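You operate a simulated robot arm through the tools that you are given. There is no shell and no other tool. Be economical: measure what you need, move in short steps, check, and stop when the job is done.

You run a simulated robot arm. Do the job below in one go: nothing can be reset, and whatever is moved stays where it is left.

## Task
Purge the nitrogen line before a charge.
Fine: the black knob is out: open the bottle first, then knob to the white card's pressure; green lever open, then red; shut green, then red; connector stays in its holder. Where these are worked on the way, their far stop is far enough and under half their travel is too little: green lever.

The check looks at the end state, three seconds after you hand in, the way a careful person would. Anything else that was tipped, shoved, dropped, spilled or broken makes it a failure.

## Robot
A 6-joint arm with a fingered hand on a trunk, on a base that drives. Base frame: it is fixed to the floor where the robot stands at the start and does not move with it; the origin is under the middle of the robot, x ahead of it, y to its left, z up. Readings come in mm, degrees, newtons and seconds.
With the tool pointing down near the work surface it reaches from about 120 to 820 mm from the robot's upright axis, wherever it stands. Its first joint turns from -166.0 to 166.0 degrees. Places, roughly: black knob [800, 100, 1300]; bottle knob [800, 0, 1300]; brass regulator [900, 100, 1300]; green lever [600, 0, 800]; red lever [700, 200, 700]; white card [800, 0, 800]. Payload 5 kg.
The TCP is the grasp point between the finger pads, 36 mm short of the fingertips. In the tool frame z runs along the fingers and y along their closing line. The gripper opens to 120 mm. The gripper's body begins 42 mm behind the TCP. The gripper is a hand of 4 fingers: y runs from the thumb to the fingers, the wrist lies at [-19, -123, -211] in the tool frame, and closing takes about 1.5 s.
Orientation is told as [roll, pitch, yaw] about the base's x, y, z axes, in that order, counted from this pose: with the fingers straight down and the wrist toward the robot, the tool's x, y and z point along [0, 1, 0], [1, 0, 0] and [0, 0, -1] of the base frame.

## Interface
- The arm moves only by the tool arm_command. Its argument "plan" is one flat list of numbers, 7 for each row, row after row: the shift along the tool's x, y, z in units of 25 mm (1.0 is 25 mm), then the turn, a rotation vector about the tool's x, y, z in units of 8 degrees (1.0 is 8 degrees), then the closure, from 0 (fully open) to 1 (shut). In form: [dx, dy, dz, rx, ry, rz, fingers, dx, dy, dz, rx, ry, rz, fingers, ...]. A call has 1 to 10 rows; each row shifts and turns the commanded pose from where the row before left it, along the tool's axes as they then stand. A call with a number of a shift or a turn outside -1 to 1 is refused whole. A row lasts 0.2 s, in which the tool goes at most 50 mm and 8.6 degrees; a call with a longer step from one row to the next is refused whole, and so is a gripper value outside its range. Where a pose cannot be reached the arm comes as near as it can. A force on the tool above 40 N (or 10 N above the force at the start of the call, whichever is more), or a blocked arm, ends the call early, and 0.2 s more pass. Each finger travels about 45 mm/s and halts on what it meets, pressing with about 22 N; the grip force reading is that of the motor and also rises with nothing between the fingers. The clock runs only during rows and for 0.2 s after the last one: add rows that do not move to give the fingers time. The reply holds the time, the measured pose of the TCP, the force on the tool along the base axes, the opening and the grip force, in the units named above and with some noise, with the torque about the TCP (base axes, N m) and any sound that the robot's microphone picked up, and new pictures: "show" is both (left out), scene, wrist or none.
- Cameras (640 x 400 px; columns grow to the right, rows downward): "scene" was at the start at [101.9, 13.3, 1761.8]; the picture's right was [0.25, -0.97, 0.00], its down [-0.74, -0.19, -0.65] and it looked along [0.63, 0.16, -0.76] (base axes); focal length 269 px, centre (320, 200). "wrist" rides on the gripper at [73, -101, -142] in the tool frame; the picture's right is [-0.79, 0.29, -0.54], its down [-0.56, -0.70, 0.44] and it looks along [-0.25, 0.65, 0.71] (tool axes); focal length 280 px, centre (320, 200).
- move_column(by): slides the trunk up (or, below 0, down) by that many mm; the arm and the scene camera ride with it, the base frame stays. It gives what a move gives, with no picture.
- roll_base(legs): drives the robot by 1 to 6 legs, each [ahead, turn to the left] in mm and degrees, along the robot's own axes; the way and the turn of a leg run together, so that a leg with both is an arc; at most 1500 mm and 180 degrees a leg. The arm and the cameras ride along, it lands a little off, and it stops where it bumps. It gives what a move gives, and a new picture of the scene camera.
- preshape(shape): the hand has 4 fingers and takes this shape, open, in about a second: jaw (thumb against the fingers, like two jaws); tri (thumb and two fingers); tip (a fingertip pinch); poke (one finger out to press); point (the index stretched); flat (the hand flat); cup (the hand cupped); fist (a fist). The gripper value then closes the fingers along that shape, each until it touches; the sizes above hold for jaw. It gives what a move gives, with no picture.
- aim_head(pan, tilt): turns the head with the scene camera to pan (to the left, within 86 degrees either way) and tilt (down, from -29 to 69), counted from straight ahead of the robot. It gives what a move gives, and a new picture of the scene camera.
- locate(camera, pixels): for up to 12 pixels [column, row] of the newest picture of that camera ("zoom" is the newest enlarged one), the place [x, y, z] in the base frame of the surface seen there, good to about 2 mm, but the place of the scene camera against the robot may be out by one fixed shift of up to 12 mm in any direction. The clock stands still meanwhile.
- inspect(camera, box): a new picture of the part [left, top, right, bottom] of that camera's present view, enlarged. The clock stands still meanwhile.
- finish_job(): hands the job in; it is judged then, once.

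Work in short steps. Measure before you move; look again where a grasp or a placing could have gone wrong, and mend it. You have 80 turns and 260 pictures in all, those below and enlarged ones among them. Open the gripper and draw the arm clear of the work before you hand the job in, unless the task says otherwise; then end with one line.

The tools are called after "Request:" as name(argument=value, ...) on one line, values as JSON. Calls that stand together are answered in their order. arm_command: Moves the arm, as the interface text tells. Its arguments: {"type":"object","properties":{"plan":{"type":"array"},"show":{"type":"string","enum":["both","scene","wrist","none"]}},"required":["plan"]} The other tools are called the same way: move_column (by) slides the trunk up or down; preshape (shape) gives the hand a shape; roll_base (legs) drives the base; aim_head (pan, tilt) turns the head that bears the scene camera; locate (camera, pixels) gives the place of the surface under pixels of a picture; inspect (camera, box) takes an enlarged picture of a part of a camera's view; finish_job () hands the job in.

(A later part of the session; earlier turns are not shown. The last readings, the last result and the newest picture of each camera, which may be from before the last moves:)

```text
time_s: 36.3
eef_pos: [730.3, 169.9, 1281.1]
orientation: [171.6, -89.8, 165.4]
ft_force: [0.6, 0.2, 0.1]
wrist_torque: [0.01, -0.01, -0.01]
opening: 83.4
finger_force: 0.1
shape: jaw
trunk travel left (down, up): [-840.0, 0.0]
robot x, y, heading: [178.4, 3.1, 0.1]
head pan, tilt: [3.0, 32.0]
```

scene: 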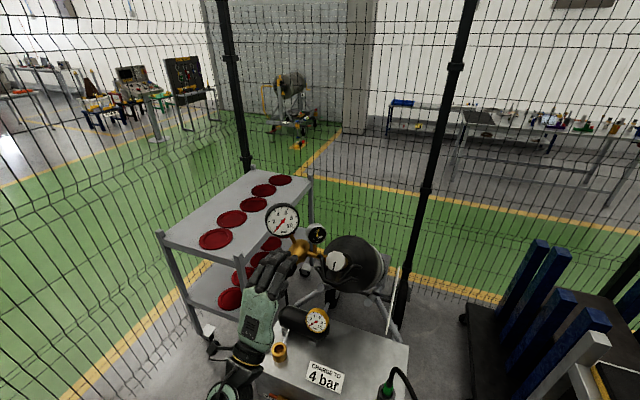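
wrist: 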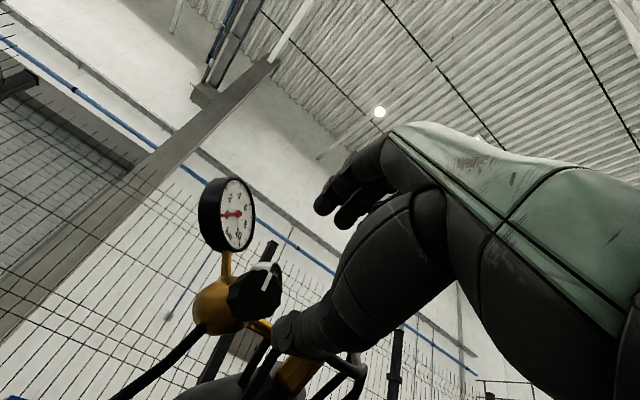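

Enlarge to get the knob's face centre.

Request:
inspect(camera="wrist", box=[180, 160, 340, 360])

```text
2.00 times, centred on (260, 260) of wrist
```

zoom: 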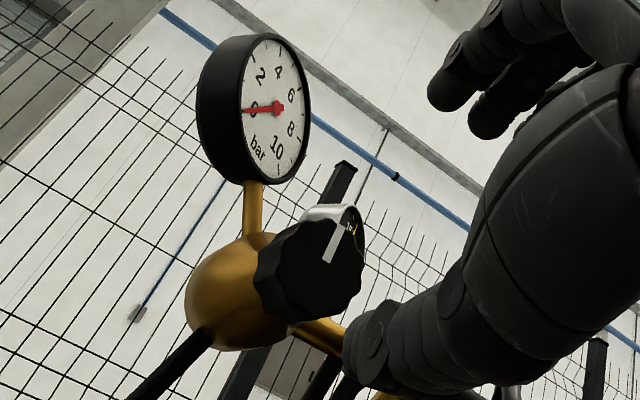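

Request:
locate(camera="zoom", pixels=[[330, 258], [310, 300], [355, 270], [305, 270], [335, 300], [350, 230], [290, 230], [262, 270], [280, 310], [357, 285], [250, 330], [230, 280]])

```text
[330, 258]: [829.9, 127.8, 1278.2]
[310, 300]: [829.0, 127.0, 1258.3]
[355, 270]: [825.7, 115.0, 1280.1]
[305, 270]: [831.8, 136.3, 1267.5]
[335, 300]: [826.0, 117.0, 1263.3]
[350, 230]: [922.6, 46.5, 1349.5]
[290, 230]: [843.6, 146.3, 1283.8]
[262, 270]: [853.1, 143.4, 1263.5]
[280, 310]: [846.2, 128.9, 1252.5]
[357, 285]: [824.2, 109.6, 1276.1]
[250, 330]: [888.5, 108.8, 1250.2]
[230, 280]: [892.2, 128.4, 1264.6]
```

Knob face centre ≈(830.5,128.5,1274.5), Ø≈43. Correct yaw by +4°, pre-roll −48° and advance 50 mm.

Request:
arm_command(plan=[0, 0, 0, 0, 0.53, 0, 0.3, 0, 0, 0, 0, 0, -1, 0.3, 0, 0, 0, 0, 0, -1, 0.3, 0, 0, 0, 0, 0, -1, 0.3, 0, 0, 0, 0, 0, -1, 0.3, 0, 0, 0, 0, 0, -1, 0.3, 0, 0, 0, 0, 0, -1, 0.3, 0, -0.39, 1, 0, 0, 0, 0.3, 0, 0, 1, 0, 0, 0, 0.3], show="both")

```text
time_s: 38.3
eef_pos: [776.9, 146.4, 1272.4]
orientation: [-90.0, -42.0, 71.3]
ft_force: [0.3, -0.2, -0.1]
wrist_torque: [-0.01, -0.01, -0.03]
opening: 83.7
finger_force: 0.0
shape: jaw
trunk travel left (down, up): [-840.0, 0.0]
robot x, y, heading: [181.0, 1.1, -0.1]
head pan, tilt: [3.0, 32.0]
```

scene: 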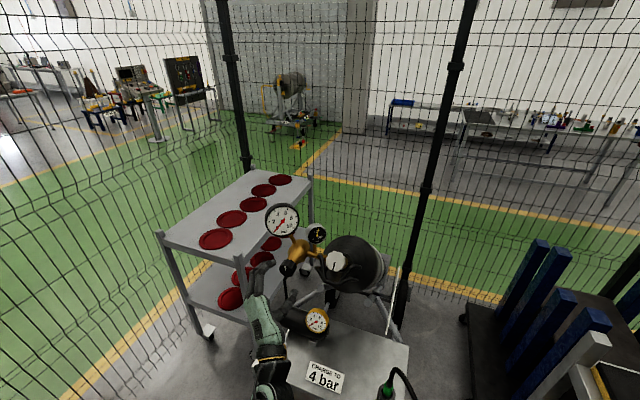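
wrist: 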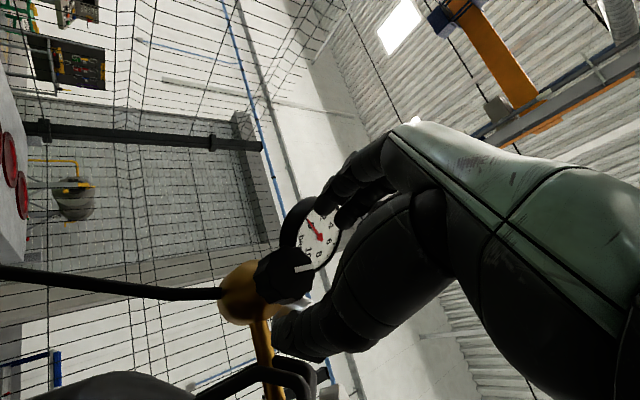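

Aligned. Advance 36 mm and close on the black knob.

Request:
arm_command(plan=[0, 0, 0.72, 0, 0, 0, 0.3, 0, 0, 0.72, 0, 0, 0, 0.3, 0, 0, 0, 0, 0, 0, 1, 0, 0, 0, 0, 0, 0, 1, 0, 0, 0, 0, 0, 0, 1, 0, 0, 0, 0, 0, 0, 1, 0, 0, 0, 0, 0, 0, 1, 0, 0, 0, 0, 0, 0, 1], show="both")

```text
time_s: 40.1
eef_pos: [808.4, 134.2, 1273.9]
orientation: [-90.1, -42.0, 71.3]
ft_force: [0.2, -2.7, -1.1]
wrist_torque: [0.0, -0.02, -0.01]
opening: 38.1
finger_force: 22.1
shape: jaw
trunk travel left (down, up): [-840.0, 0.0]
robot x, y, heading: [180.8, 0.2, 0.0]
head pan, tilt: [3.0, 32.0]
```

scene: 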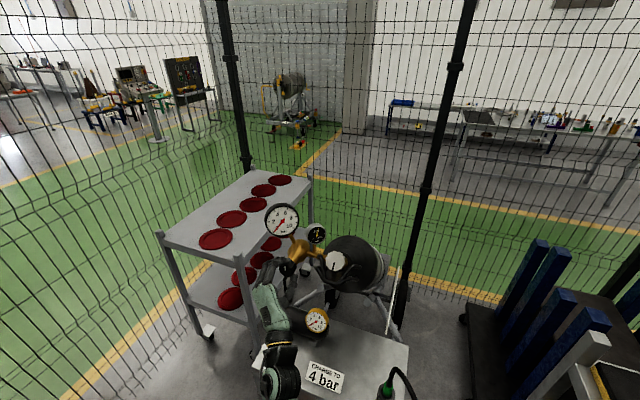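
wrist: 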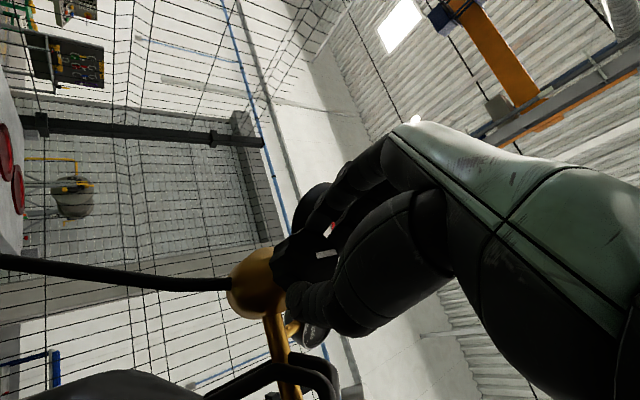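

Gripped (38 mm). Turn clockwise 40° and read the gauge.

Request:
arm_command(plan=[0, 0, 0, 0, 0, 1, 1, 0, 0, 0, 0, 0, 1, 1, 0, 0, 0, 0, 0, 1, 1, 0, 0, 0, 0, 0, 1, 1, 0, 0, 0, 0, 0, 1, 1, 0, 0, 0, 0, 0, 0, 1], show="wrist")

Request:
inspect(camera="scene", box=[250, 195, 350, 275])

```text
time_s: 41.5
eef_pos: [809.0, 135.4, 1273.4]
orientation: [-90.2, -82.0, 71.5]
ft_force: [-3.3, -1.2, -8.5]
wrist_torque: [0.07, 0.32, -0.1]
opening: 37.6
finger_force: 21.6
shape: jaw
trunk travel left (down, up): [-840.0, 0.0]
robot x, y, heading: [178.4, -2.6, 0.2]
head pan, tilt: [3.0, 32.0]
```

wrist: 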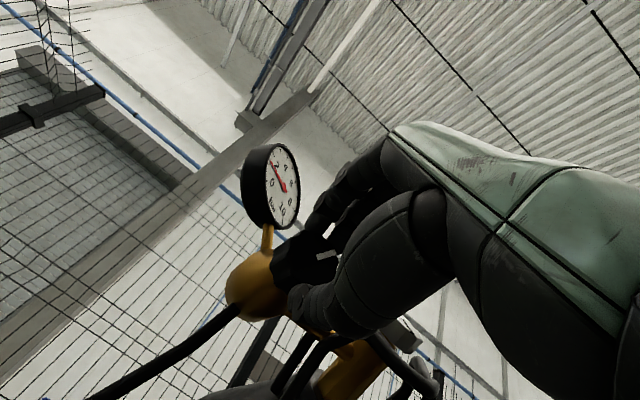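

```text
5.00 times, centred on (300, 235) of scene
```

zoom: 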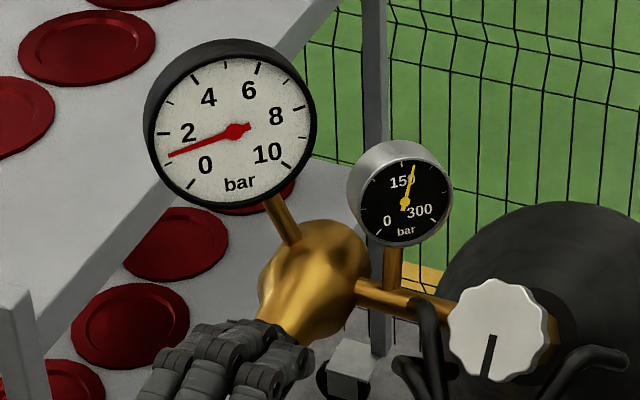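

40° gave ~1 bar (needle still maybe settling). Turn 48° more.

Request:
arm_command(plan=[0, 0, 0, 0, 0, 1, 1, 0, 0, 0, 0, 0, 1, 1, 0, 0, 0, 0, 0, 1, 1, 0, 0, 0, 0, 0, 1, 1, 0, 0, 0, 0, 0, 1, 1, 0, 0, 0, 0, 0, 1, 1, 0, 0, 0, 0, 0, 0, 1, 0, 0, 0, 0, 0, 0, 1], show="none")

Request:
inspect(camera="scene", box=[250, 195, 350, 275])

```text
time_s: 43.3
eef_pos: [809.5, 135.5, 1275.4]
orientation: [90.1, -50.1, -108.8]
ft_force: [-3.1, 3.1, -11.8]
wrist_torque: [0.11, 0.36, 0.13]
opening: 37.4
finger_force: 22.5
shape: jaw
trunk travel left (down, up): [-840.0, 0.0]
robot x, y, heading: [178.3, -0.7, -0.1]
head pan, tilt: [3.0, 32.0]
```

```text
5.00 times, centred on (300, 235) of scene
```

zoom: 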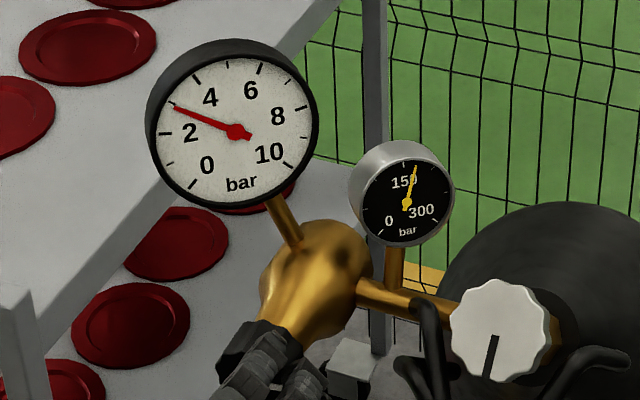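

Needle at the 3 tick. ~0.04 bar/deg, so turn 24° more.

Request:
arm_command(plan=[0, 0, 0, 0, 0, 1, 1, 0, 0, 0, 0, 0, 1, 1, 0, 0, 0, 0, 0, 1, 1, 0, 0, 0, 0, 0, 0, 1, 0, 0, 0, 0, 0, 0, 1, 0, 0, 0, 0, 0, 0, 1, 0, 0, 0, 0, 0, 0, 1], show="none")

Request:
inspect(camera="scene", box=[260, 195, 310, 240])

```text
time_s: 44.9
eef_pos: [809.3, 135.8, 1273.5]
orientation: [90.0, -26.1, -108.8]
ft_force: [-2.2, 2.7, -9.9]
wrist_torque: [0.1, 0.26, 0.13]
opening: 37.4
finger_force: 22.2
shape: jaw
trunk travel left (down, up): [-840.0, 0.0]
robot x, y, heading: [176.9, 3.4, 0.1]
head pan, tilt: [3.0, 32.0]
```

```text
8.89 times, centred on (285, 218) of scene
```

zoom: 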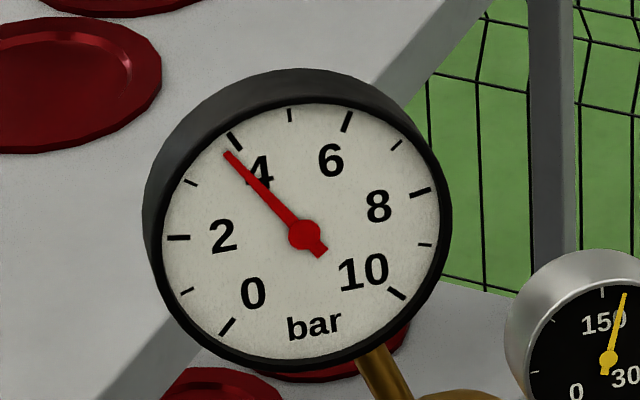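

Needle ≈3.8 (tick 4 at (235,141), tip at (228,152)). Add 5.5°.

Request:
arm_command(plan=[0, 0, 0, 0, 0, 0.68, 1, 0, 0, 0, 0, 0, 0, 1, 0, 0, 0, 0, 0, 0, 1, 0, 0, 0, 0, 0, 0, 1, 0, 0, 0, 0, 0, 0, 1], show="wrist")

Request:
inspect(camera="scene", box=[260, 195, 310, 240])

```text
time_s: 46.1
eef_pos: [809.9, 135.7, 1273.6]
orientation: [90.2, -20.7, -108.8]
ft_force: [-1.6, 3.4, -9.0]
wrist_torque: [0.07, 0.28, 0.12]
opening: 37.5
finger_force: 22.4
shape: jaw
trunk travel left (down, up): [-840.0, 0.0]
robot x, y, heading: [179.9, 0.8, -0.1]
head pan, tilt: [3.0, 32.0]
```

wrist: 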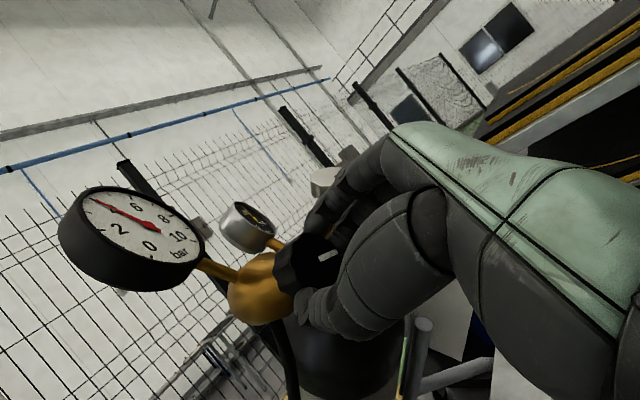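

```text
8.89 times, centred on (285, 218) of scene
```

zoom: 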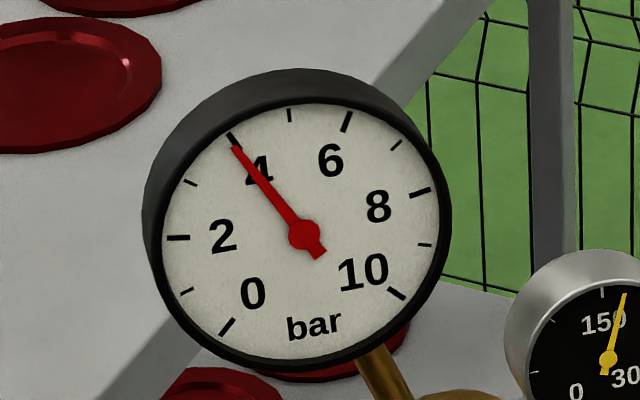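

Needle sits at the 4 mark. Release and back off along the axis.

Request:
arm_command(plan=[0, 0, 0, 0, 0, 0, 0.3, 0, 0, 0, 0, 0, 0, 0.3, 0, 0, 0, 0, 0, 0, 0.3, 0, 0, 0, 0, 0, 0, 0.3, 0, 0, -1, 0, 0, 0, 0.3, 0, 0, -1, 0, 0, 0, 0.3, 0, 0, -1, 0, 0, 0, 0.3, 0, 0, -1, 0, 0, 0, 0.3], show="wrist")

Request:
inspect(camera="scene", box=[260, 195, 310, 240])

Request:
inspect(camera="wrist", box=[50, 150, 350, 340])

```text
time_s: 47.9
eef_pos: [712.9, 166.7, 1275.4]
orientation: [90.2, -20.4, -108.7]
ft_force: [-0.3, -0.1, -0.4]
wrist_torque: [0.04, 0.0, 0.01]
opening: 84.0
finger_force: 0.0
shape: jaw
trunk travel left (down, up): [-840.0, 0.0]
robot x, y, heading: [177.1, 1.3, -0.2]
head pan, tilt: [3.0, 32.0]
```

wrist: 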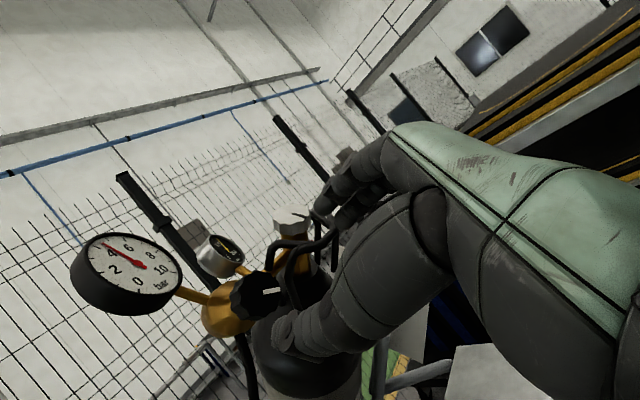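

```text
8.89 times, centred on (285, 218) of scene
```

zoom: 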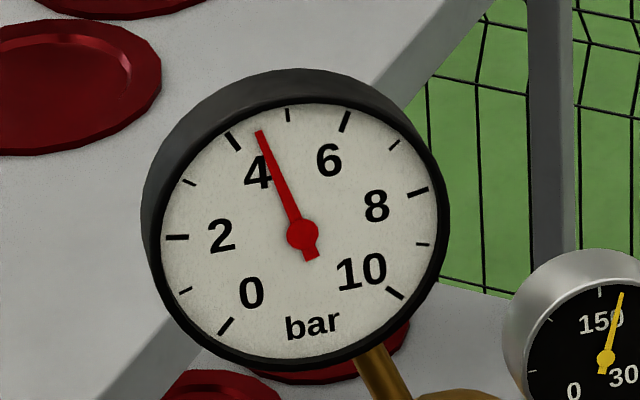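

```text
2.11 times, centred on (200, 245) of wrist
```

zoom: 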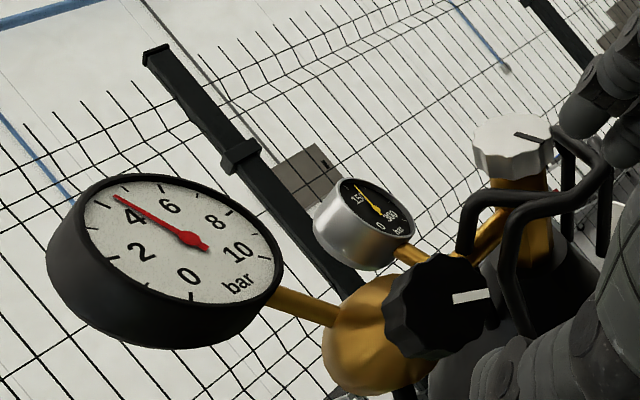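

After release it reads ≈4.45 — release dragged the knob (a −9 N side load was wound up). Regrip at this same roll, with fresh zero side load, and trim back.

Request:
arm_command(plan=[0, 0, 1, 0, 0, 0, 0.3, 0, 0, 1, 0, 0, 0, 0.3, 0, 0, 1, 0, 0, 0, 0.3, 0, 0, 1, 0, 0, 0, 0.3, 0, 0, 0, 0, 0, 0, 0.7, 0, 0, 0, 0, 0, 0, 0.7, 0, 0, 0, 0, 0, 0, 0.7, 0, 0, 0, 0, 0, 0, 0.7, 0, 0, 0, 0, 0, 0, 0.7], show="none")

Request:
inspect(camera="scene", box=[260, 195, 310, 240])

```text
time_s: 49.9
eef_pos: [808.0, 135.2, 1274.0]
orientation: [90.1, -20.5, -108.8]
ft_force: [2.2, 3.7, 0.0]
wrist_torque: [-0.01, 0.0, 0.12]
opening: 37.5
finger_force: 22.2
shape: jaw
trunk travel left (down, up): [-840.0, 0.0]
robot x, y, heading: [177.5, -0.3, -0.1]
head pan, tilt: [3.0, 32.0]
```

```text
8.89 times, centred on (285, 218) of scene
```

zoom: 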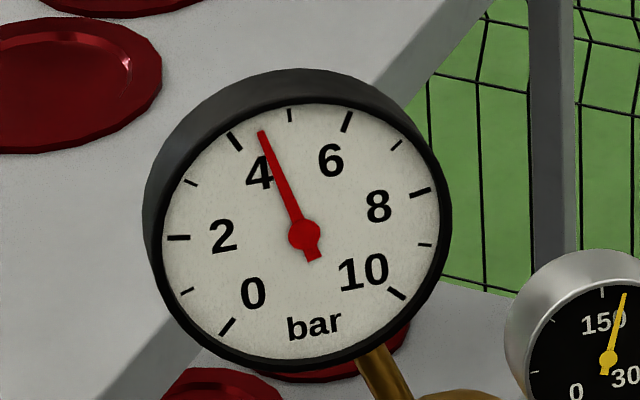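

Still 4.45 and unloaded. Turn back 10°.

Request:
arm_command(plan=[0, 0, 0, 0, 0, -0.65, 0.7, 0, 0, 0, 0, 0, -0.6, 0.7, 0, 0, 0, 0, 0, 0, 0.7, 0, 0, 0, 0, 0, 0, 0.7], show="none")

Request:
inspect(camera="scene", box=[260, 195, 310, 240])

```text
time_s: 50.9
eef_pos: [809.3, 135.3, 1274.4]
orientation: [90.2, -30.6, -108.9]
ft_force: [1.0, 3.6, -1.4]
wrist_torque: [0.02, 0.03, 0.1]
opening: 37.5
finger_force: 21.7
shape: jaw
trunk travel left (down, up): [-840.0, 0.0]
robot x, y, heading: [181.9, -1.7, -0.3]
head pan, tilt: [3.0, 32.0]
```

```text
8.89 times, centred on (285, 218) of scene
```

zoom: 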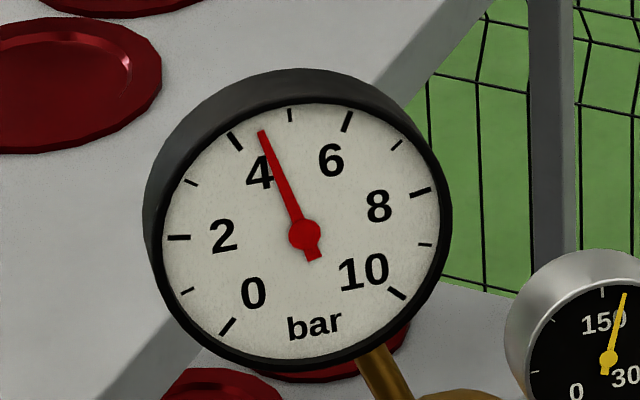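

No change yet (windup/backlash). Turn another 8°.

Request:
arm_command(plan=[0, 0, 0, 0, 0, -0.5, 0.7, 0, 0, 0, 0, 0, -0.5, 0.7, 0, 0, 0, 0, 0, 0, 0.7, 0, 0, 0, 0, 0, 0, 0.7], show="wrist")

Request:
inspect(camera="scene", box=[260, 195, 310, 240])

```text
time_s: 51.9
eef_pos: [808.8, 135.8, 1273.9]
orientation: [90.1, -38.6, -108.8]
ft_force: [0.4, 3.6, -0.1]
wrist_torque: [0.03, -0.02, 0.03]
opening: 37.5
finger_force: 22.2
shape: jaw
trunk travel left (down, up): [-840.0, 0.0]
robot x, y, heading: [176.0, 1.2, 0.1]
head pan, tilt: [3.0, 32.0]
```

wrist: 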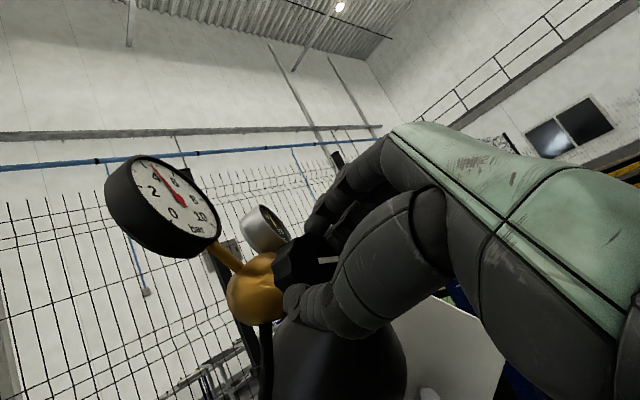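

```text
8.89 times, centred on (285, 218) of scene
```

zoom: 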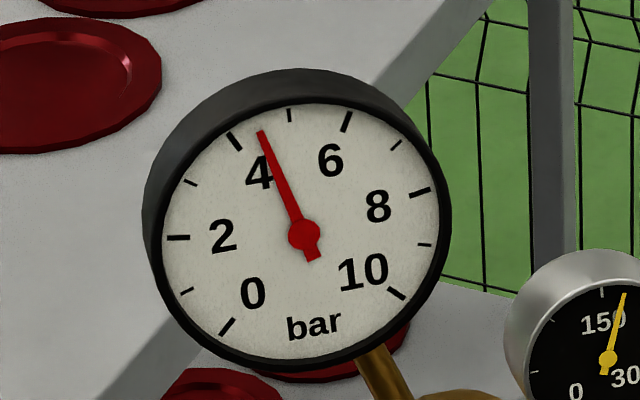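

Still 4.45 although the knob moved with the hand (mark fixed relative to fingers) — either backlash or trapped downstream pressure. Test with 8° more.

Request:
arm_command(plan=[0, 0, 0, 0, 0, -0.5, 0.7, 0, 0, 0, 0, 0, -0.5, 0.7, 0, 0, 0, 0, 0, 0, 0.7, 0, 0, 0, 0, 0, 0, 0.7], show="none")

Request:
inspect(camera="scene", box=[260, 195, 310, 240])

Request:
inspect(camera="wrist", box=[250, 190, 390, 310])

```text
time_s: 52.9
eef_pos: [810.2, 136.2, 1274.4]
orientation: [90.1, -46.6, -108.9]
ft_force: [0.1, 5.3, 0.3]
wrist_torque: [0.05, -0.01, 0.11]
opening: 37.4
finger_force: 22.1
shape: jaw
trunk travel left (down, up): [-840.0, 0.0]
robot x, y, heading: [180.4, -0.3, -0.1]
head pan, tilt: [3.0, 32.0]
```

```text
8.89 times, centred on (285, 218) of scene
```

zoom: 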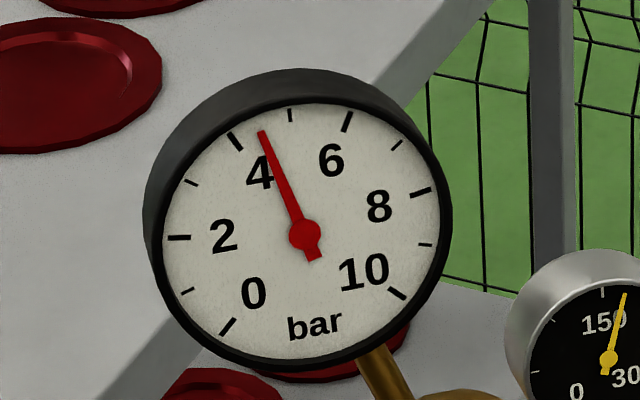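

```text
3.33 times, centred on (320, 250) of wrist
```

zoom: 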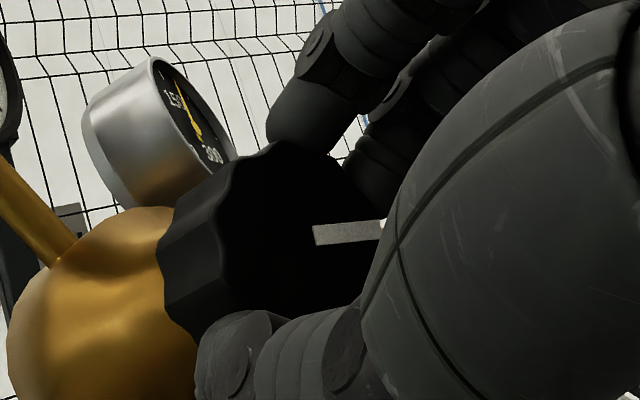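

Pressure is trapped (non-relieving regulator): needle doesn't follow down. From the tracked angle (117.5° ↔ 3.95 bar, release added ≈11°), I now am at ≈103°; turn +16° to set ≈4.0 and check side load.

Request:
arm_command(plan=[0, 0, 0, 0, 0, 0.5, 0.7, 0, 0, 0, 0, 0, 0.5, 0.7, 0, 0, 0, 0, 0, 0.5, 0.7, 0, 0, 0, 0, 0, 0.5, 0.7, 0, 0, 0, 0, 0, 0, 0.7, 0, 0, 0, 0, 0, 0, 0.7], show="none")

Request:
inspect(camera="wrist", box=[250, 190, 390, 310])

Request:
inspect(camera="scene", box=[260, 195, 310, 240])

```text
time_s: 54.3
eef_pos: [809.2, 134.9, 1274.4]
orientation: [90.2, -30.6, -108.7]
ft_force: [0.9, 4.2, -0.4]
wrist_torque: [0.0, -0.02, 0.09]
opening: 37.4
finger_force: 21.7
shape: jaw
trunk travel left (down, up): [-840.0, 0.0]
robot x, y, heading: [176.0, -1.6, 0.0]
head pan, tilt: [3.0, 32.0]
```

```text
3.33 times, centred on (320, 250) of wrist
```

zoom: 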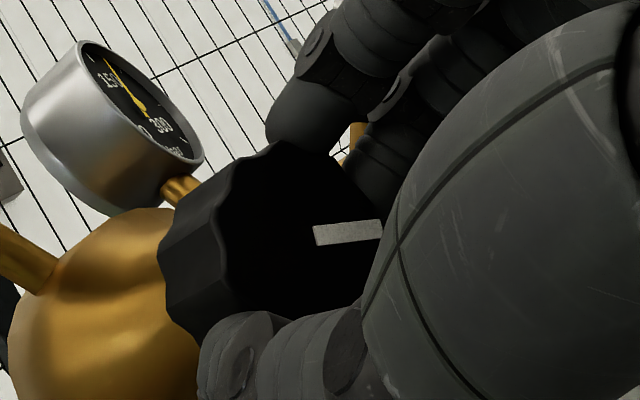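

```text
8.89 times, centred on (285, 218) of scene
```

zoom: 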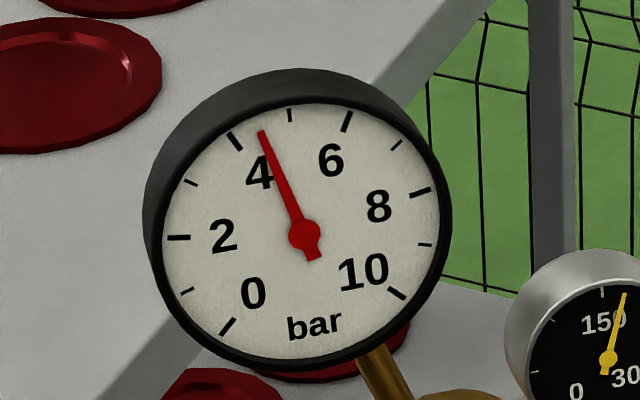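

Knob moved with hand; side load is small (4 N). Release gently in steps and compare the mark.

Request:
arm_command(plan=[0, 0, 0, 0, 0, 0, 0.66, 0, 0, 0, 0, 0, 0, 0.62, 0, 0, 0, 0, 0, 0, 0.58, 0, 0, 0, 0, 0, 0, 0.5, 0, 0, 0, 0, 0, 0, 0.4, 0, 0, 0, 0, 0, 0, 0.3, 0, 0, 0, 0, 0, 0, 0.3], show="none")

Request:
inspect(camera="wrist", box=[250, 190, 390, 310])

Request:
inspect(camera="scene", box=[260, 195, 310, 240])

```text
time_s: 55.9
eef_pos: [808.4, 135.6, 1275.0]
orientation: [90.1, -30.5, -108.8]
ft_force: [0.4, -0.4, -0.2]
wrist_torque: [0.0, 0.03, -0.01]
opening: 83.6
finger_force: 0.1
shape: jaw
trunk travel left (down, up): [-840.0, 0.0]
robot x, y, heading: [181.6, -0.0, -0.1]
head pan, tilt: [3.0, 32.0]
```

```text
3.33 times, centred on (320, 250) of wrist
```

zoom: 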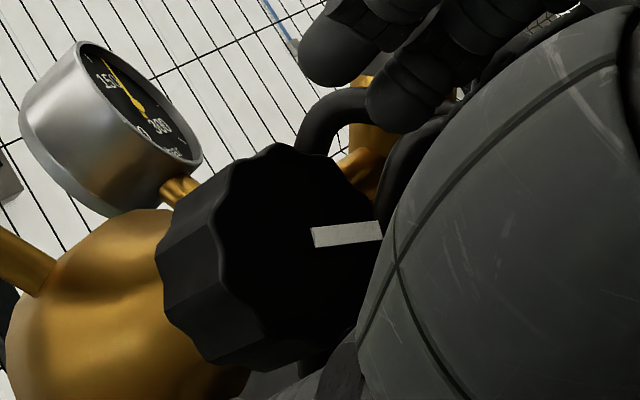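

```text
8.89 times, centred on (285, 218) of scene
```

zoom: 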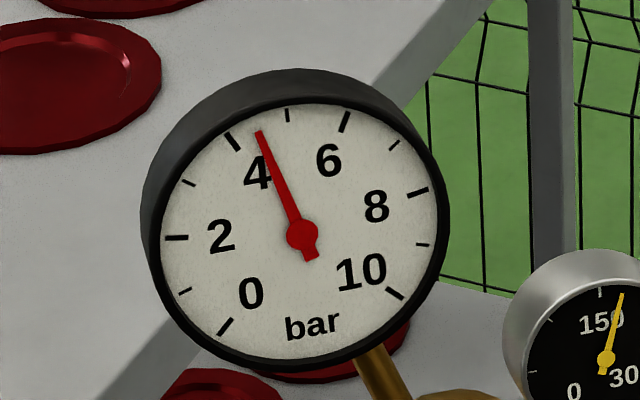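

Mark unchanged, knob set. Back off and roll the hand to neutral.

Request:
arm_command(plan=[0, 0, -1, 0, 0, 0, 0.3, 0, 0, -1, 0, 0, 0, 0.3, 0, 0, -1, 0, 0, 0, 0.3, 0, 0, -1, 0, 0, -1, 0.3, 0, 0, -1, 0, 0, -1, 0.3, 0, 0, -1, 0, 0, -1, 0.3, 0, 0, 0, 0, 0, -1, 0.3, 0, 0, 0, 0, 0, -1, 0.3, 0, 0, 0, 0, 0, -1, 0.3, 0, 0, 0, 0, 0, -1, 0.3], show="none")

Request:
aim_head(pan=0, tilt=55)

```text
time_s: 58.1
eef_pos: [665.8, 183.5, 1273.2]
orientation: [92.2, -86.6, -110.8]
ft_force: [-0.2, -0.4, 1.1]
wrist_torque: [0.0, 0.02, 0.01]
opening: 83.6
finger_force: 0.0
shape: jaw
trunk travel left (down, up): [-840.0, 0.0]
robot x, y, heading: [181.5, -0.8, -0.1]
head pan, tilt: [3.0, 32.0]
```

```text
time_s: 59.0
eef_pos: [668.0, 183.9, 1274.2]
orientation: [91.9, -86.5, -110.6]
ft_force: [0.7, 0.3, 0.2]
wrist_torque: [0.02, 0.0, 0.01]
opening: 83.7
finger_force: 0.0
shape: jaw
trunk travel left (down, up): [-840.0, 0.0]
robot x, y, heading: [177.9, 2.9, -0.2]
head pan, tilt: [0.0, 55.0]
```

scene: 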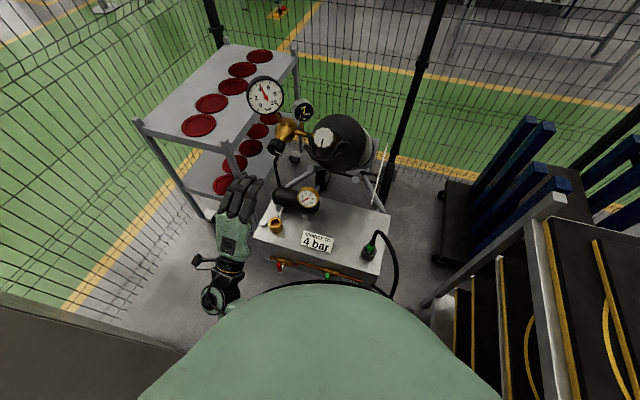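

The levers are hidden by the body. Back up 220 mm and lower the trunk 300 mm for a flatter view of the box front.

Request:
roll_base(legs=[[-220, 0]])

Request:
move_column(by=-300)

Request:
aim_head(pan=5, tilt=45)

```text
time_s: 60.8
eef_pos: [447.0, 183.8, 1273.5]
orientation: [91.4, -86.5, -109.9]
ft_force: [0.8, -0.4, 0.1]
wrist_torque: [0.0, 0.0, -0.02]
opening: 83.6
finger_force: 0.1
shape: jaw
trunk travel left (down, up): [-840.0, 0.0]
robot x, y, heading: [-44.1, 0.9, -0.1]
head pan, tilt: [0.0, 55.0]
```

scene: 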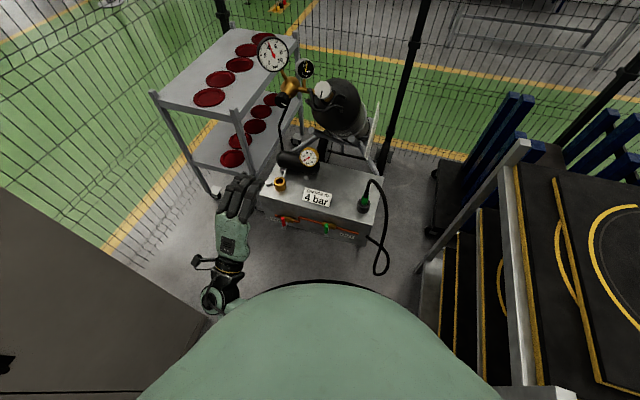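

```text
time_s: 63.8
eef_pos: [445.2, 183.0, 973.0]
orientation: [91.9, -86.5, -110.5]
ft_force: [0.9, -1.1, -0.4]
wrist_torque: [0.02, -0.03, -0.03]
opening: 83.8
finger_force: 0.1
shape: jaw
trunk travel left (down, up): [-540.0, 300.0]
robot x, y, heading: [-41.2, -5.5, 0.0]
head pan, tilt: [0.0, 55.0]
```

```text
time_s: 64.5
eef_pos: [445.3, 184.3, 974.0]
orientation: [91.8, -86.4, -110.6]
ft_force: [0.3, 0.2, 1.0]
wrist_torque: [0.01, -0.01, 0.0]
opening: 83.5
finger_force: 0.2
shape: jaw
trunk travel left (down, up): [-540.0, 300.0]
robot x, y, heading: [-41.4, 4.1, -0.1]
head pan, tilt: [5.0, 45.0]
```

scene: 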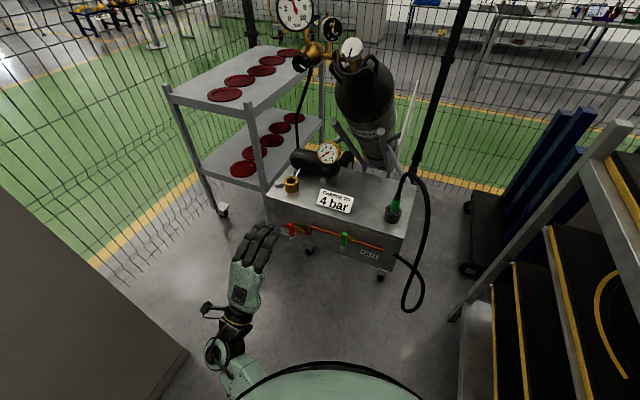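

Good view now. Enlarge the box front and measure the levers.

Request:
inspect(camera="scene", box=[265, 200, 405, 288])

Request:
inspect(camera="scene", box=[270, 210, 320, 250])

Request:
inspect(camera="scene", box=[325, 220, 375, 260])

```text
4.55 times, centred on (335, 244) of scene
```

zoom: 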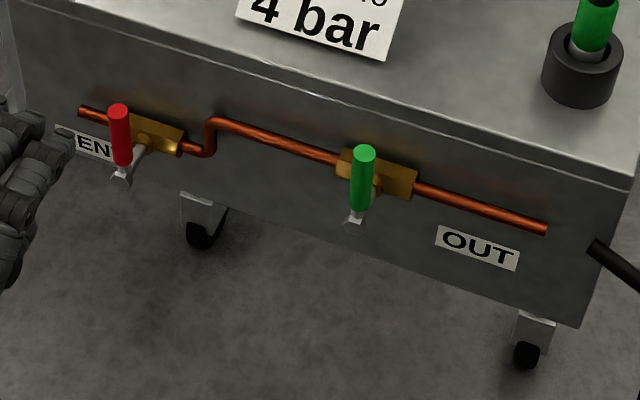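

```text
10.00 times, centred on (295, 230) of scene
```

zoom: 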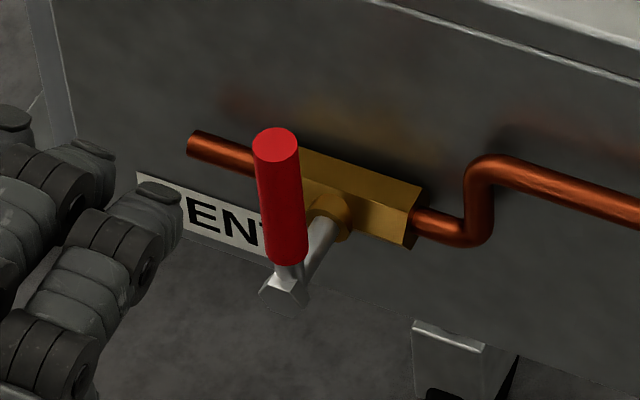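

```text
10.00 times, centred on (350, 240) of scene
```

zoom: 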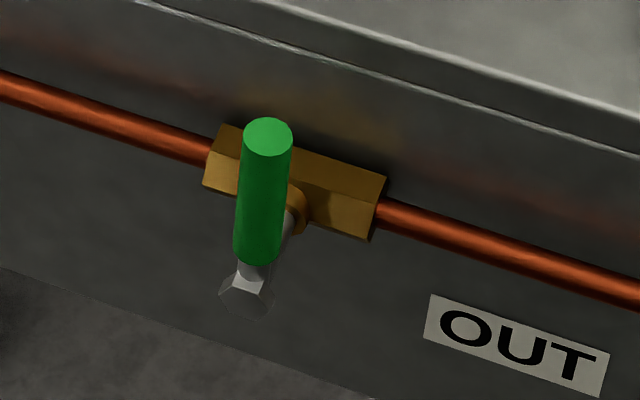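

Levers stand upright (closed: across the pipe) on spindles pointing outward; opening is a 90° swing about the spindle. Measure green, then red.

Request:
locate(camera="zoom", pixels=[[267, 135], [262, 190], [258, 250], [250, 272], [245, 300], [292, 222], [298, 200], [230, 165], [330, 200], [430, 225], [60, 100], [245, 190]])

Request:
locate(camera="scene", pixels=[[293, 224], [294, 230], [294, 235], [294, 239], [300, 232], [280, 226], [310, 250], [270, 215], [370, 265], [380, 272]])

```text
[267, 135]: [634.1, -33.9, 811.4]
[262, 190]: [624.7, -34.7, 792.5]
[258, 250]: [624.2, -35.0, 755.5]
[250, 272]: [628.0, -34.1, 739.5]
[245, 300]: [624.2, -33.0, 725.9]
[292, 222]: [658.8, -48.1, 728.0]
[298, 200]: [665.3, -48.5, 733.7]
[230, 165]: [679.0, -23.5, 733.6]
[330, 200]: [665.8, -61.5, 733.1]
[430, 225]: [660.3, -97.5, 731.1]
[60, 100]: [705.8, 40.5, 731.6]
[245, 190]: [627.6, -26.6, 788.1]
```

```text
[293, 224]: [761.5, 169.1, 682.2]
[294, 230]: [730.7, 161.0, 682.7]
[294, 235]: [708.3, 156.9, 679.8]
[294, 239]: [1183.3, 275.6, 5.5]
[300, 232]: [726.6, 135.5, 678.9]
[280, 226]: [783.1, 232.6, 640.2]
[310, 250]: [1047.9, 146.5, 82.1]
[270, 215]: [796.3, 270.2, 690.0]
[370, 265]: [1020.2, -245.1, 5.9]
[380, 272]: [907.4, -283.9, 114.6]
```

Green handle: axis ≈(632,-35), z 745–811, Ø16, spindle at z≈728, front normal yaw ≈−18.5° as before. I'll roll the hand to −90° so thumb/fingers straddle the upright handle, then go to a standoff in front of it.

Request:
arm_command(plan=[0, 0, 0, 0, 0, -1, 0.3, 0, 0, 0, 0, 0, -1, 0.3, 0, 0, 0, 0, 0, -1, 0.3, 0, 0, 0, 0, 0, -1, 0.3, 0, 0, 0, 0, 0, -1, 0.3, 0, 0, 0, 0, 0, -1, 0.3, 0, 0, 0, 0, 0, -1, 0.3, 0, 0, 0, 0, 0, -1, 0.3, 0, 0, 0, 0, 0, -1, 0.3, 0, 0, 0, 0, 0, -1, 0.3], show="none")

Request:
arm_command(plan=[0, 0, 0, 0, 0, -1, 0.4, 0, 0, 0, 0, 0, -0.69, 0.4, 0.945, -0.744, 0.4, 0, 0, 0, 0.4, 0.945, -0.744, 0.4, 0, 0, 0, 0.4, 0.945, -0.744, 0.4, 0, 0, 0, 0.4, 0.945, -0.744, 0.4, 0, 0, 0, 0.4, 0.945, -0.744, 0.4, 0, 0, 0, 0.4, 0.945, -0.744, 0.4, 0, 0, 0, 0.4, 0.945, -0.744, 0.4, 0, 0, 0, 0.4, 0.945, -0.744, 0.4, 0, 0, 0, 0.4])

```text
time_s: 66.7
eef_pos: [457.7, 196.4, 981.2]
orientation: [-90.3, -14.9, 72.8]
ft_force: [-0.3, 0.4, -0.3]
wrist_torque: [-0.04, -0.03, -0.03]
opening: 83.7
finger_force: 0.0
shape: jaw
trunk travel left (down, up): [-540.0, 300.0]
robot x, y, heading: [-42.0, 0.6, -0.2]
head pan, tilt: [5.0, 45.0]
```

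```text
time_s: 68.0
eef_pos: [507.6, 143.4, 972.8]
orientation: [-96.7, -5.6, 72.6]
ft_force: [-0.1, -0.2, -0.1]
wrist_torque: [0.0, 0.03, 0.0]
opening: 72.2
finger_force: 0.0
shape: jaw
trunk travel left (down, up): [-540.0, 300.0]
robot x, y, heading: [-40.8, 2.1, 0.1]
head pan, tilt: [5.0, 45.0]
stopped in row 6: the arm was blocked; the commanded pose is now the measured one
```

scene: 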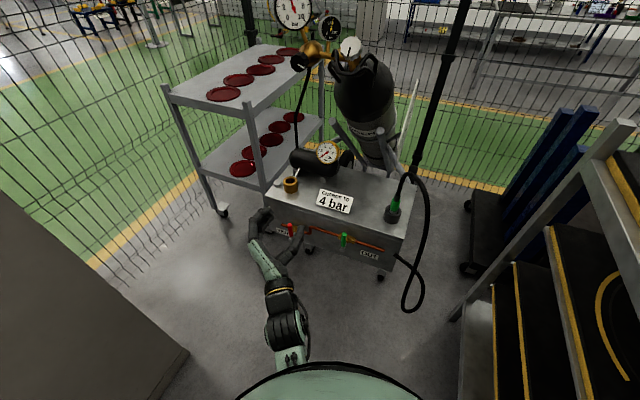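
wrist: 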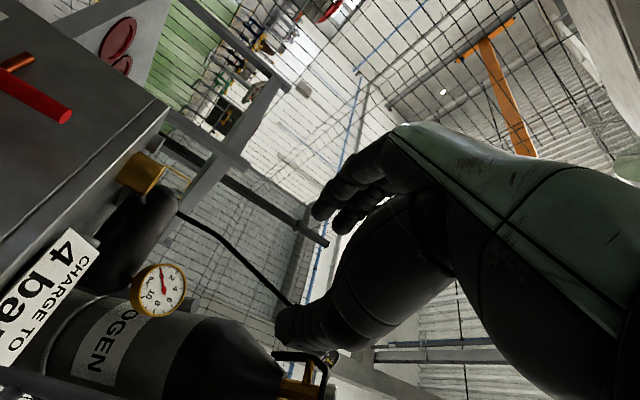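

The arm blocked: the wrist is folded too close to the trunk here. Back the base up 170 mm so the arm is better stretched, and retry.

Request:
roll_base(legs=[[-170, 0]])

```text
time_s: 69.5
eef_pos: [338.0, 143.2, 969.4]
orientation: [-96.7, -5.5, 72.6]
ft_force: [0.4, 0.7, -0.1]
wrist_torque: [0.02, 0.0, 0.0]
opening: 72.0
finger_force: 0.1
shape: jaw
trunk travel left (down, up): [-540.0, 300.0]
robot x, y, heading: [-213.8, -2.0, -0.0]
head pan, tilt: [5.0, 45.0]
```

scene: 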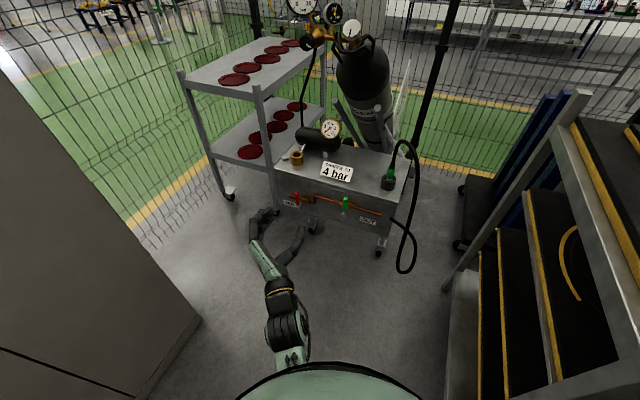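

Straighten the tool (small tilt errors) and move to the standoff in front of the green lever.

Request:
arm_command(plan=[0, 0, 0, 0, 0.84, 0, 0.5, 0, 0, 0, 0, 0, -0.7, 0.5, 0.92, -0.379, 0.9, 0, 0, 0, 0.5, 0.92, -0.379, 0.9, 0, 0, 0, 0.5, 0.92, -0.379, 0.9, 0, 0, 0, 0.5, 0.92, -0.379, 0.9, 0, 0, 0, 0.5, 0.92, -0.379, 0.9, 0, 0, 0, 0.5, 0.92, -0.379, 0.9, 0, 0, 0, 0.5, 0.92, -0.379, 0.9, 0, 0, 0, 0.5, 0.92, -0.379, 0.9, 0, 0, 0, 0.5])

```text
time_s: 71.7
eef_pos: [481.6, 21.1, 807.3]
orientation: [-89.5, 0.2, 72.5]
ft_force: [-0.2, -1.1, 0.9]
wrist_torque: [0.03, 0.06, 0.05]
opening: 60.6
finger_force: 0.0
shape: jaw
out of reach, approached as far as the arm can: row 10
trunk travel left (down, up): [-540.0, 300.0]
robot x, y, heading: [-207.9, 1.8, -0.1]
head pan, tilt: [5.0, 45.0]
```

scene: 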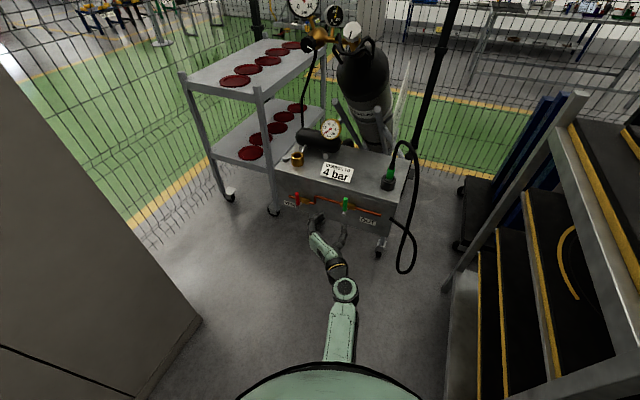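
wrist: 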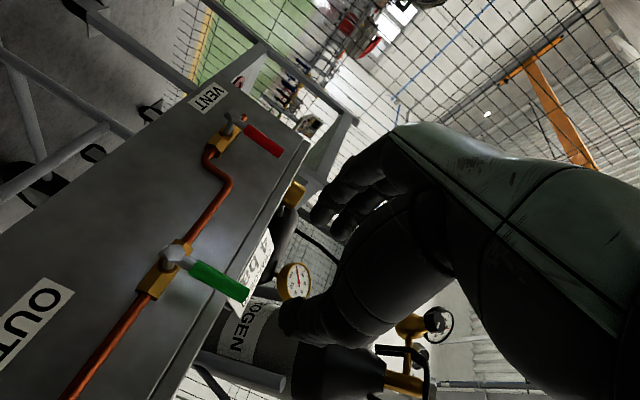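

The wrist camera sees both levers well. Enlarge and measure the green one.

Request:
inspect(camera="wrist", box=[130, 90, 310, 310])

Request:
locate(camera="wrist", pixels=[[170, 258], [185, 262], [200, 269], [220, 280], [243, 293], [165, 275], [227, 130], [240, 123], [250, 132], [263, 141], [276, 152], [225, 140]])

```text
1.82 times, centred on (220, 200) of wrist
```

zoom: 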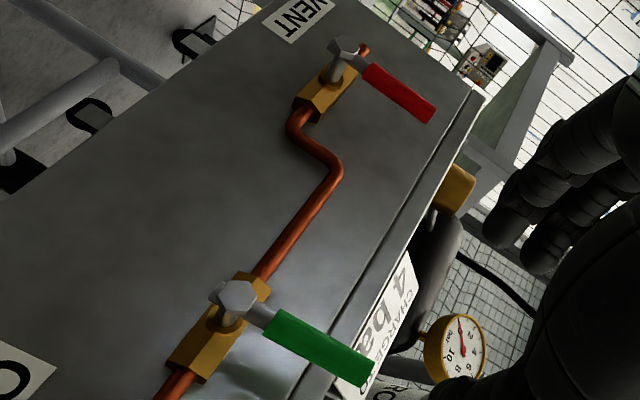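

```text
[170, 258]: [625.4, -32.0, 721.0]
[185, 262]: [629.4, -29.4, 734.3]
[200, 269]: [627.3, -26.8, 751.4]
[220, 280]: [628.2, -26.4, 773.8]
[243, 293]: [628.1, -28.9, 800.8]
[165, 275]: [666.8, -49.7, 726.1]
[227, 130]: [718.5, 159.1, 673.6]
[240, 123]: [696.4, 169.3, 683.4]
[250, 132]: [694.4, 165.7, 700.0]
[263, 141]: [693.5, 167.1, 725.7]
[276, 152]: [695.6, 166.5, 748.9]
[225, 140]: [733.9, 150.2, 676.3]
```

Rolled −90° is awkward for this arm. I'll instead use a single outstretched finger ("poke") pointing horizontally at the box with the wrist below, pushing the handle by pure translation. Pull back, roll to 0, then preshape.

Request:
arm_command(plan=[0, 0, -1, 0, 0, 0, 0.4, 0, 0, -1, 0, 0, 1, 0.4, 0, 0, 0, 0, 0, 1, 0.4, 0, 0, 0, 0, 0, 1, 0.4, 0, 0, 0, 0, 0, 1, 0.4, 0, 0, 0, 0, 0, 1, 0.4, 0, 0, 0, 0, 0, 1, 0.4, 0, 0, 0, 0, 0, 1, 0.4, 0, 0, 0, 0, 0, 1, 0.4, 0, 0, 0, 0, 0, 1, 0.4], show="none")

Request:
arm_command(plan=[0, 0, 0, 0, 0, 1, 0, 0, 0, 0, 0, 0, 1, 0, 0, 0, 0, 0, 0, 0.25, 0], show="none")

Request:
preshape(shape="poke")

Request:
arm_command(plan=[0, 0, 0, 0, 0, 0, 0])

```text
time_s: 73.9
eef_pos: [415.5, -95.5, 1002.7]
orientation: [-89.6, -71.7, 73.1]
ft_force: [0.1, 0.1, -0.6]
wrist_torque: [0.0, 0.01, 0.01]
opening: 71.6
finger_force: 0.1
shape: jaw
out of reach, approached as far as the arm can: row 2, 3, 4, 5, 6, 7, 8, 9, 10
trunk travel left (down, up): [-540.0, 300.0]
robot x, y, heading: [-211.2, 1.3, 0.1]
head pan, tilt: [5.0, 45.0]
```

```text
time_s: 74.7
eef_pos: [407.0, -122.6, 1008.5]
orientation: [-90.3, -80.3, 73.9]
ft_force: [1.0, 0.3, -0.1]
wrist_torque: [0.0, 0.01, 0.0]
opening: 119.8
finger_force: 0.1
shape: jaw
out of reach, approached as far as the arm can: row 1, 2
trunk travel left (down, up): [-540.0, 300.0]
robot x, y, heading: [-210.6, 3.5, -0.1]
head pan, tilt: [5.0, 45.0]
```

```text
time_s: 75.6
eef_pos: [407.0, -121.3, 1007.9]
orientation: [-90.3, -80.3, 73.9]
ft_force: [0.3, -0.9, 0.1]
wrist_torque: [-0.01, 0.01, 0.01]
opening: 0.2
finger_force: 0.1
shape: poke
trunk travel left (down, up): [-540.0, 300.0]
robot x, y, heading: [-208.9, 2.7, -0.3]
head pan, tilt: [5.0, 45.0]
```

```text
time_s: 76.0
eef_pos: [406.7, -121.8, 1007.8]
orientation: [-90.3, -80.3, 73.9]
ft_force: [-0.6, 0.0, 0.1]
wrist_torque: [0.02, 0.02, -0.01]
opening: 0.0
finger_force: 0.0
shape: poke
trunk travel left (down, up): [-540.0, 300.0]
robot x, y, heading: [-206.6, -2.7, -0.2]
head pan, tilt: [5.0, 45.0]
```

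scene: 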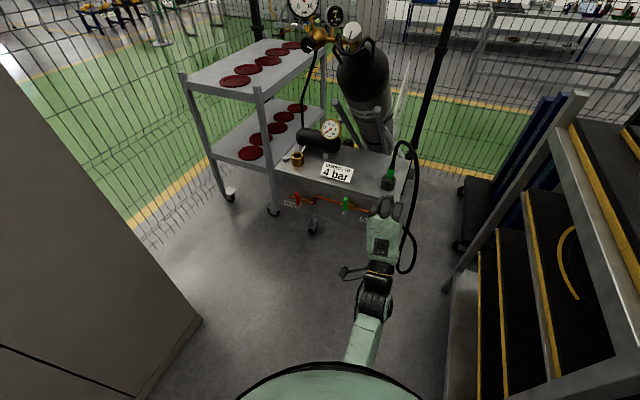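
wrist: 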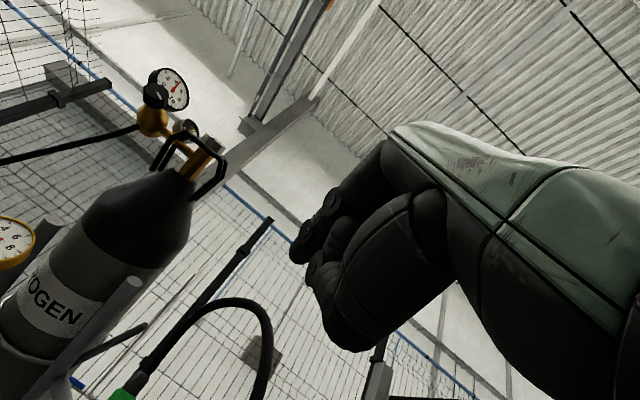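

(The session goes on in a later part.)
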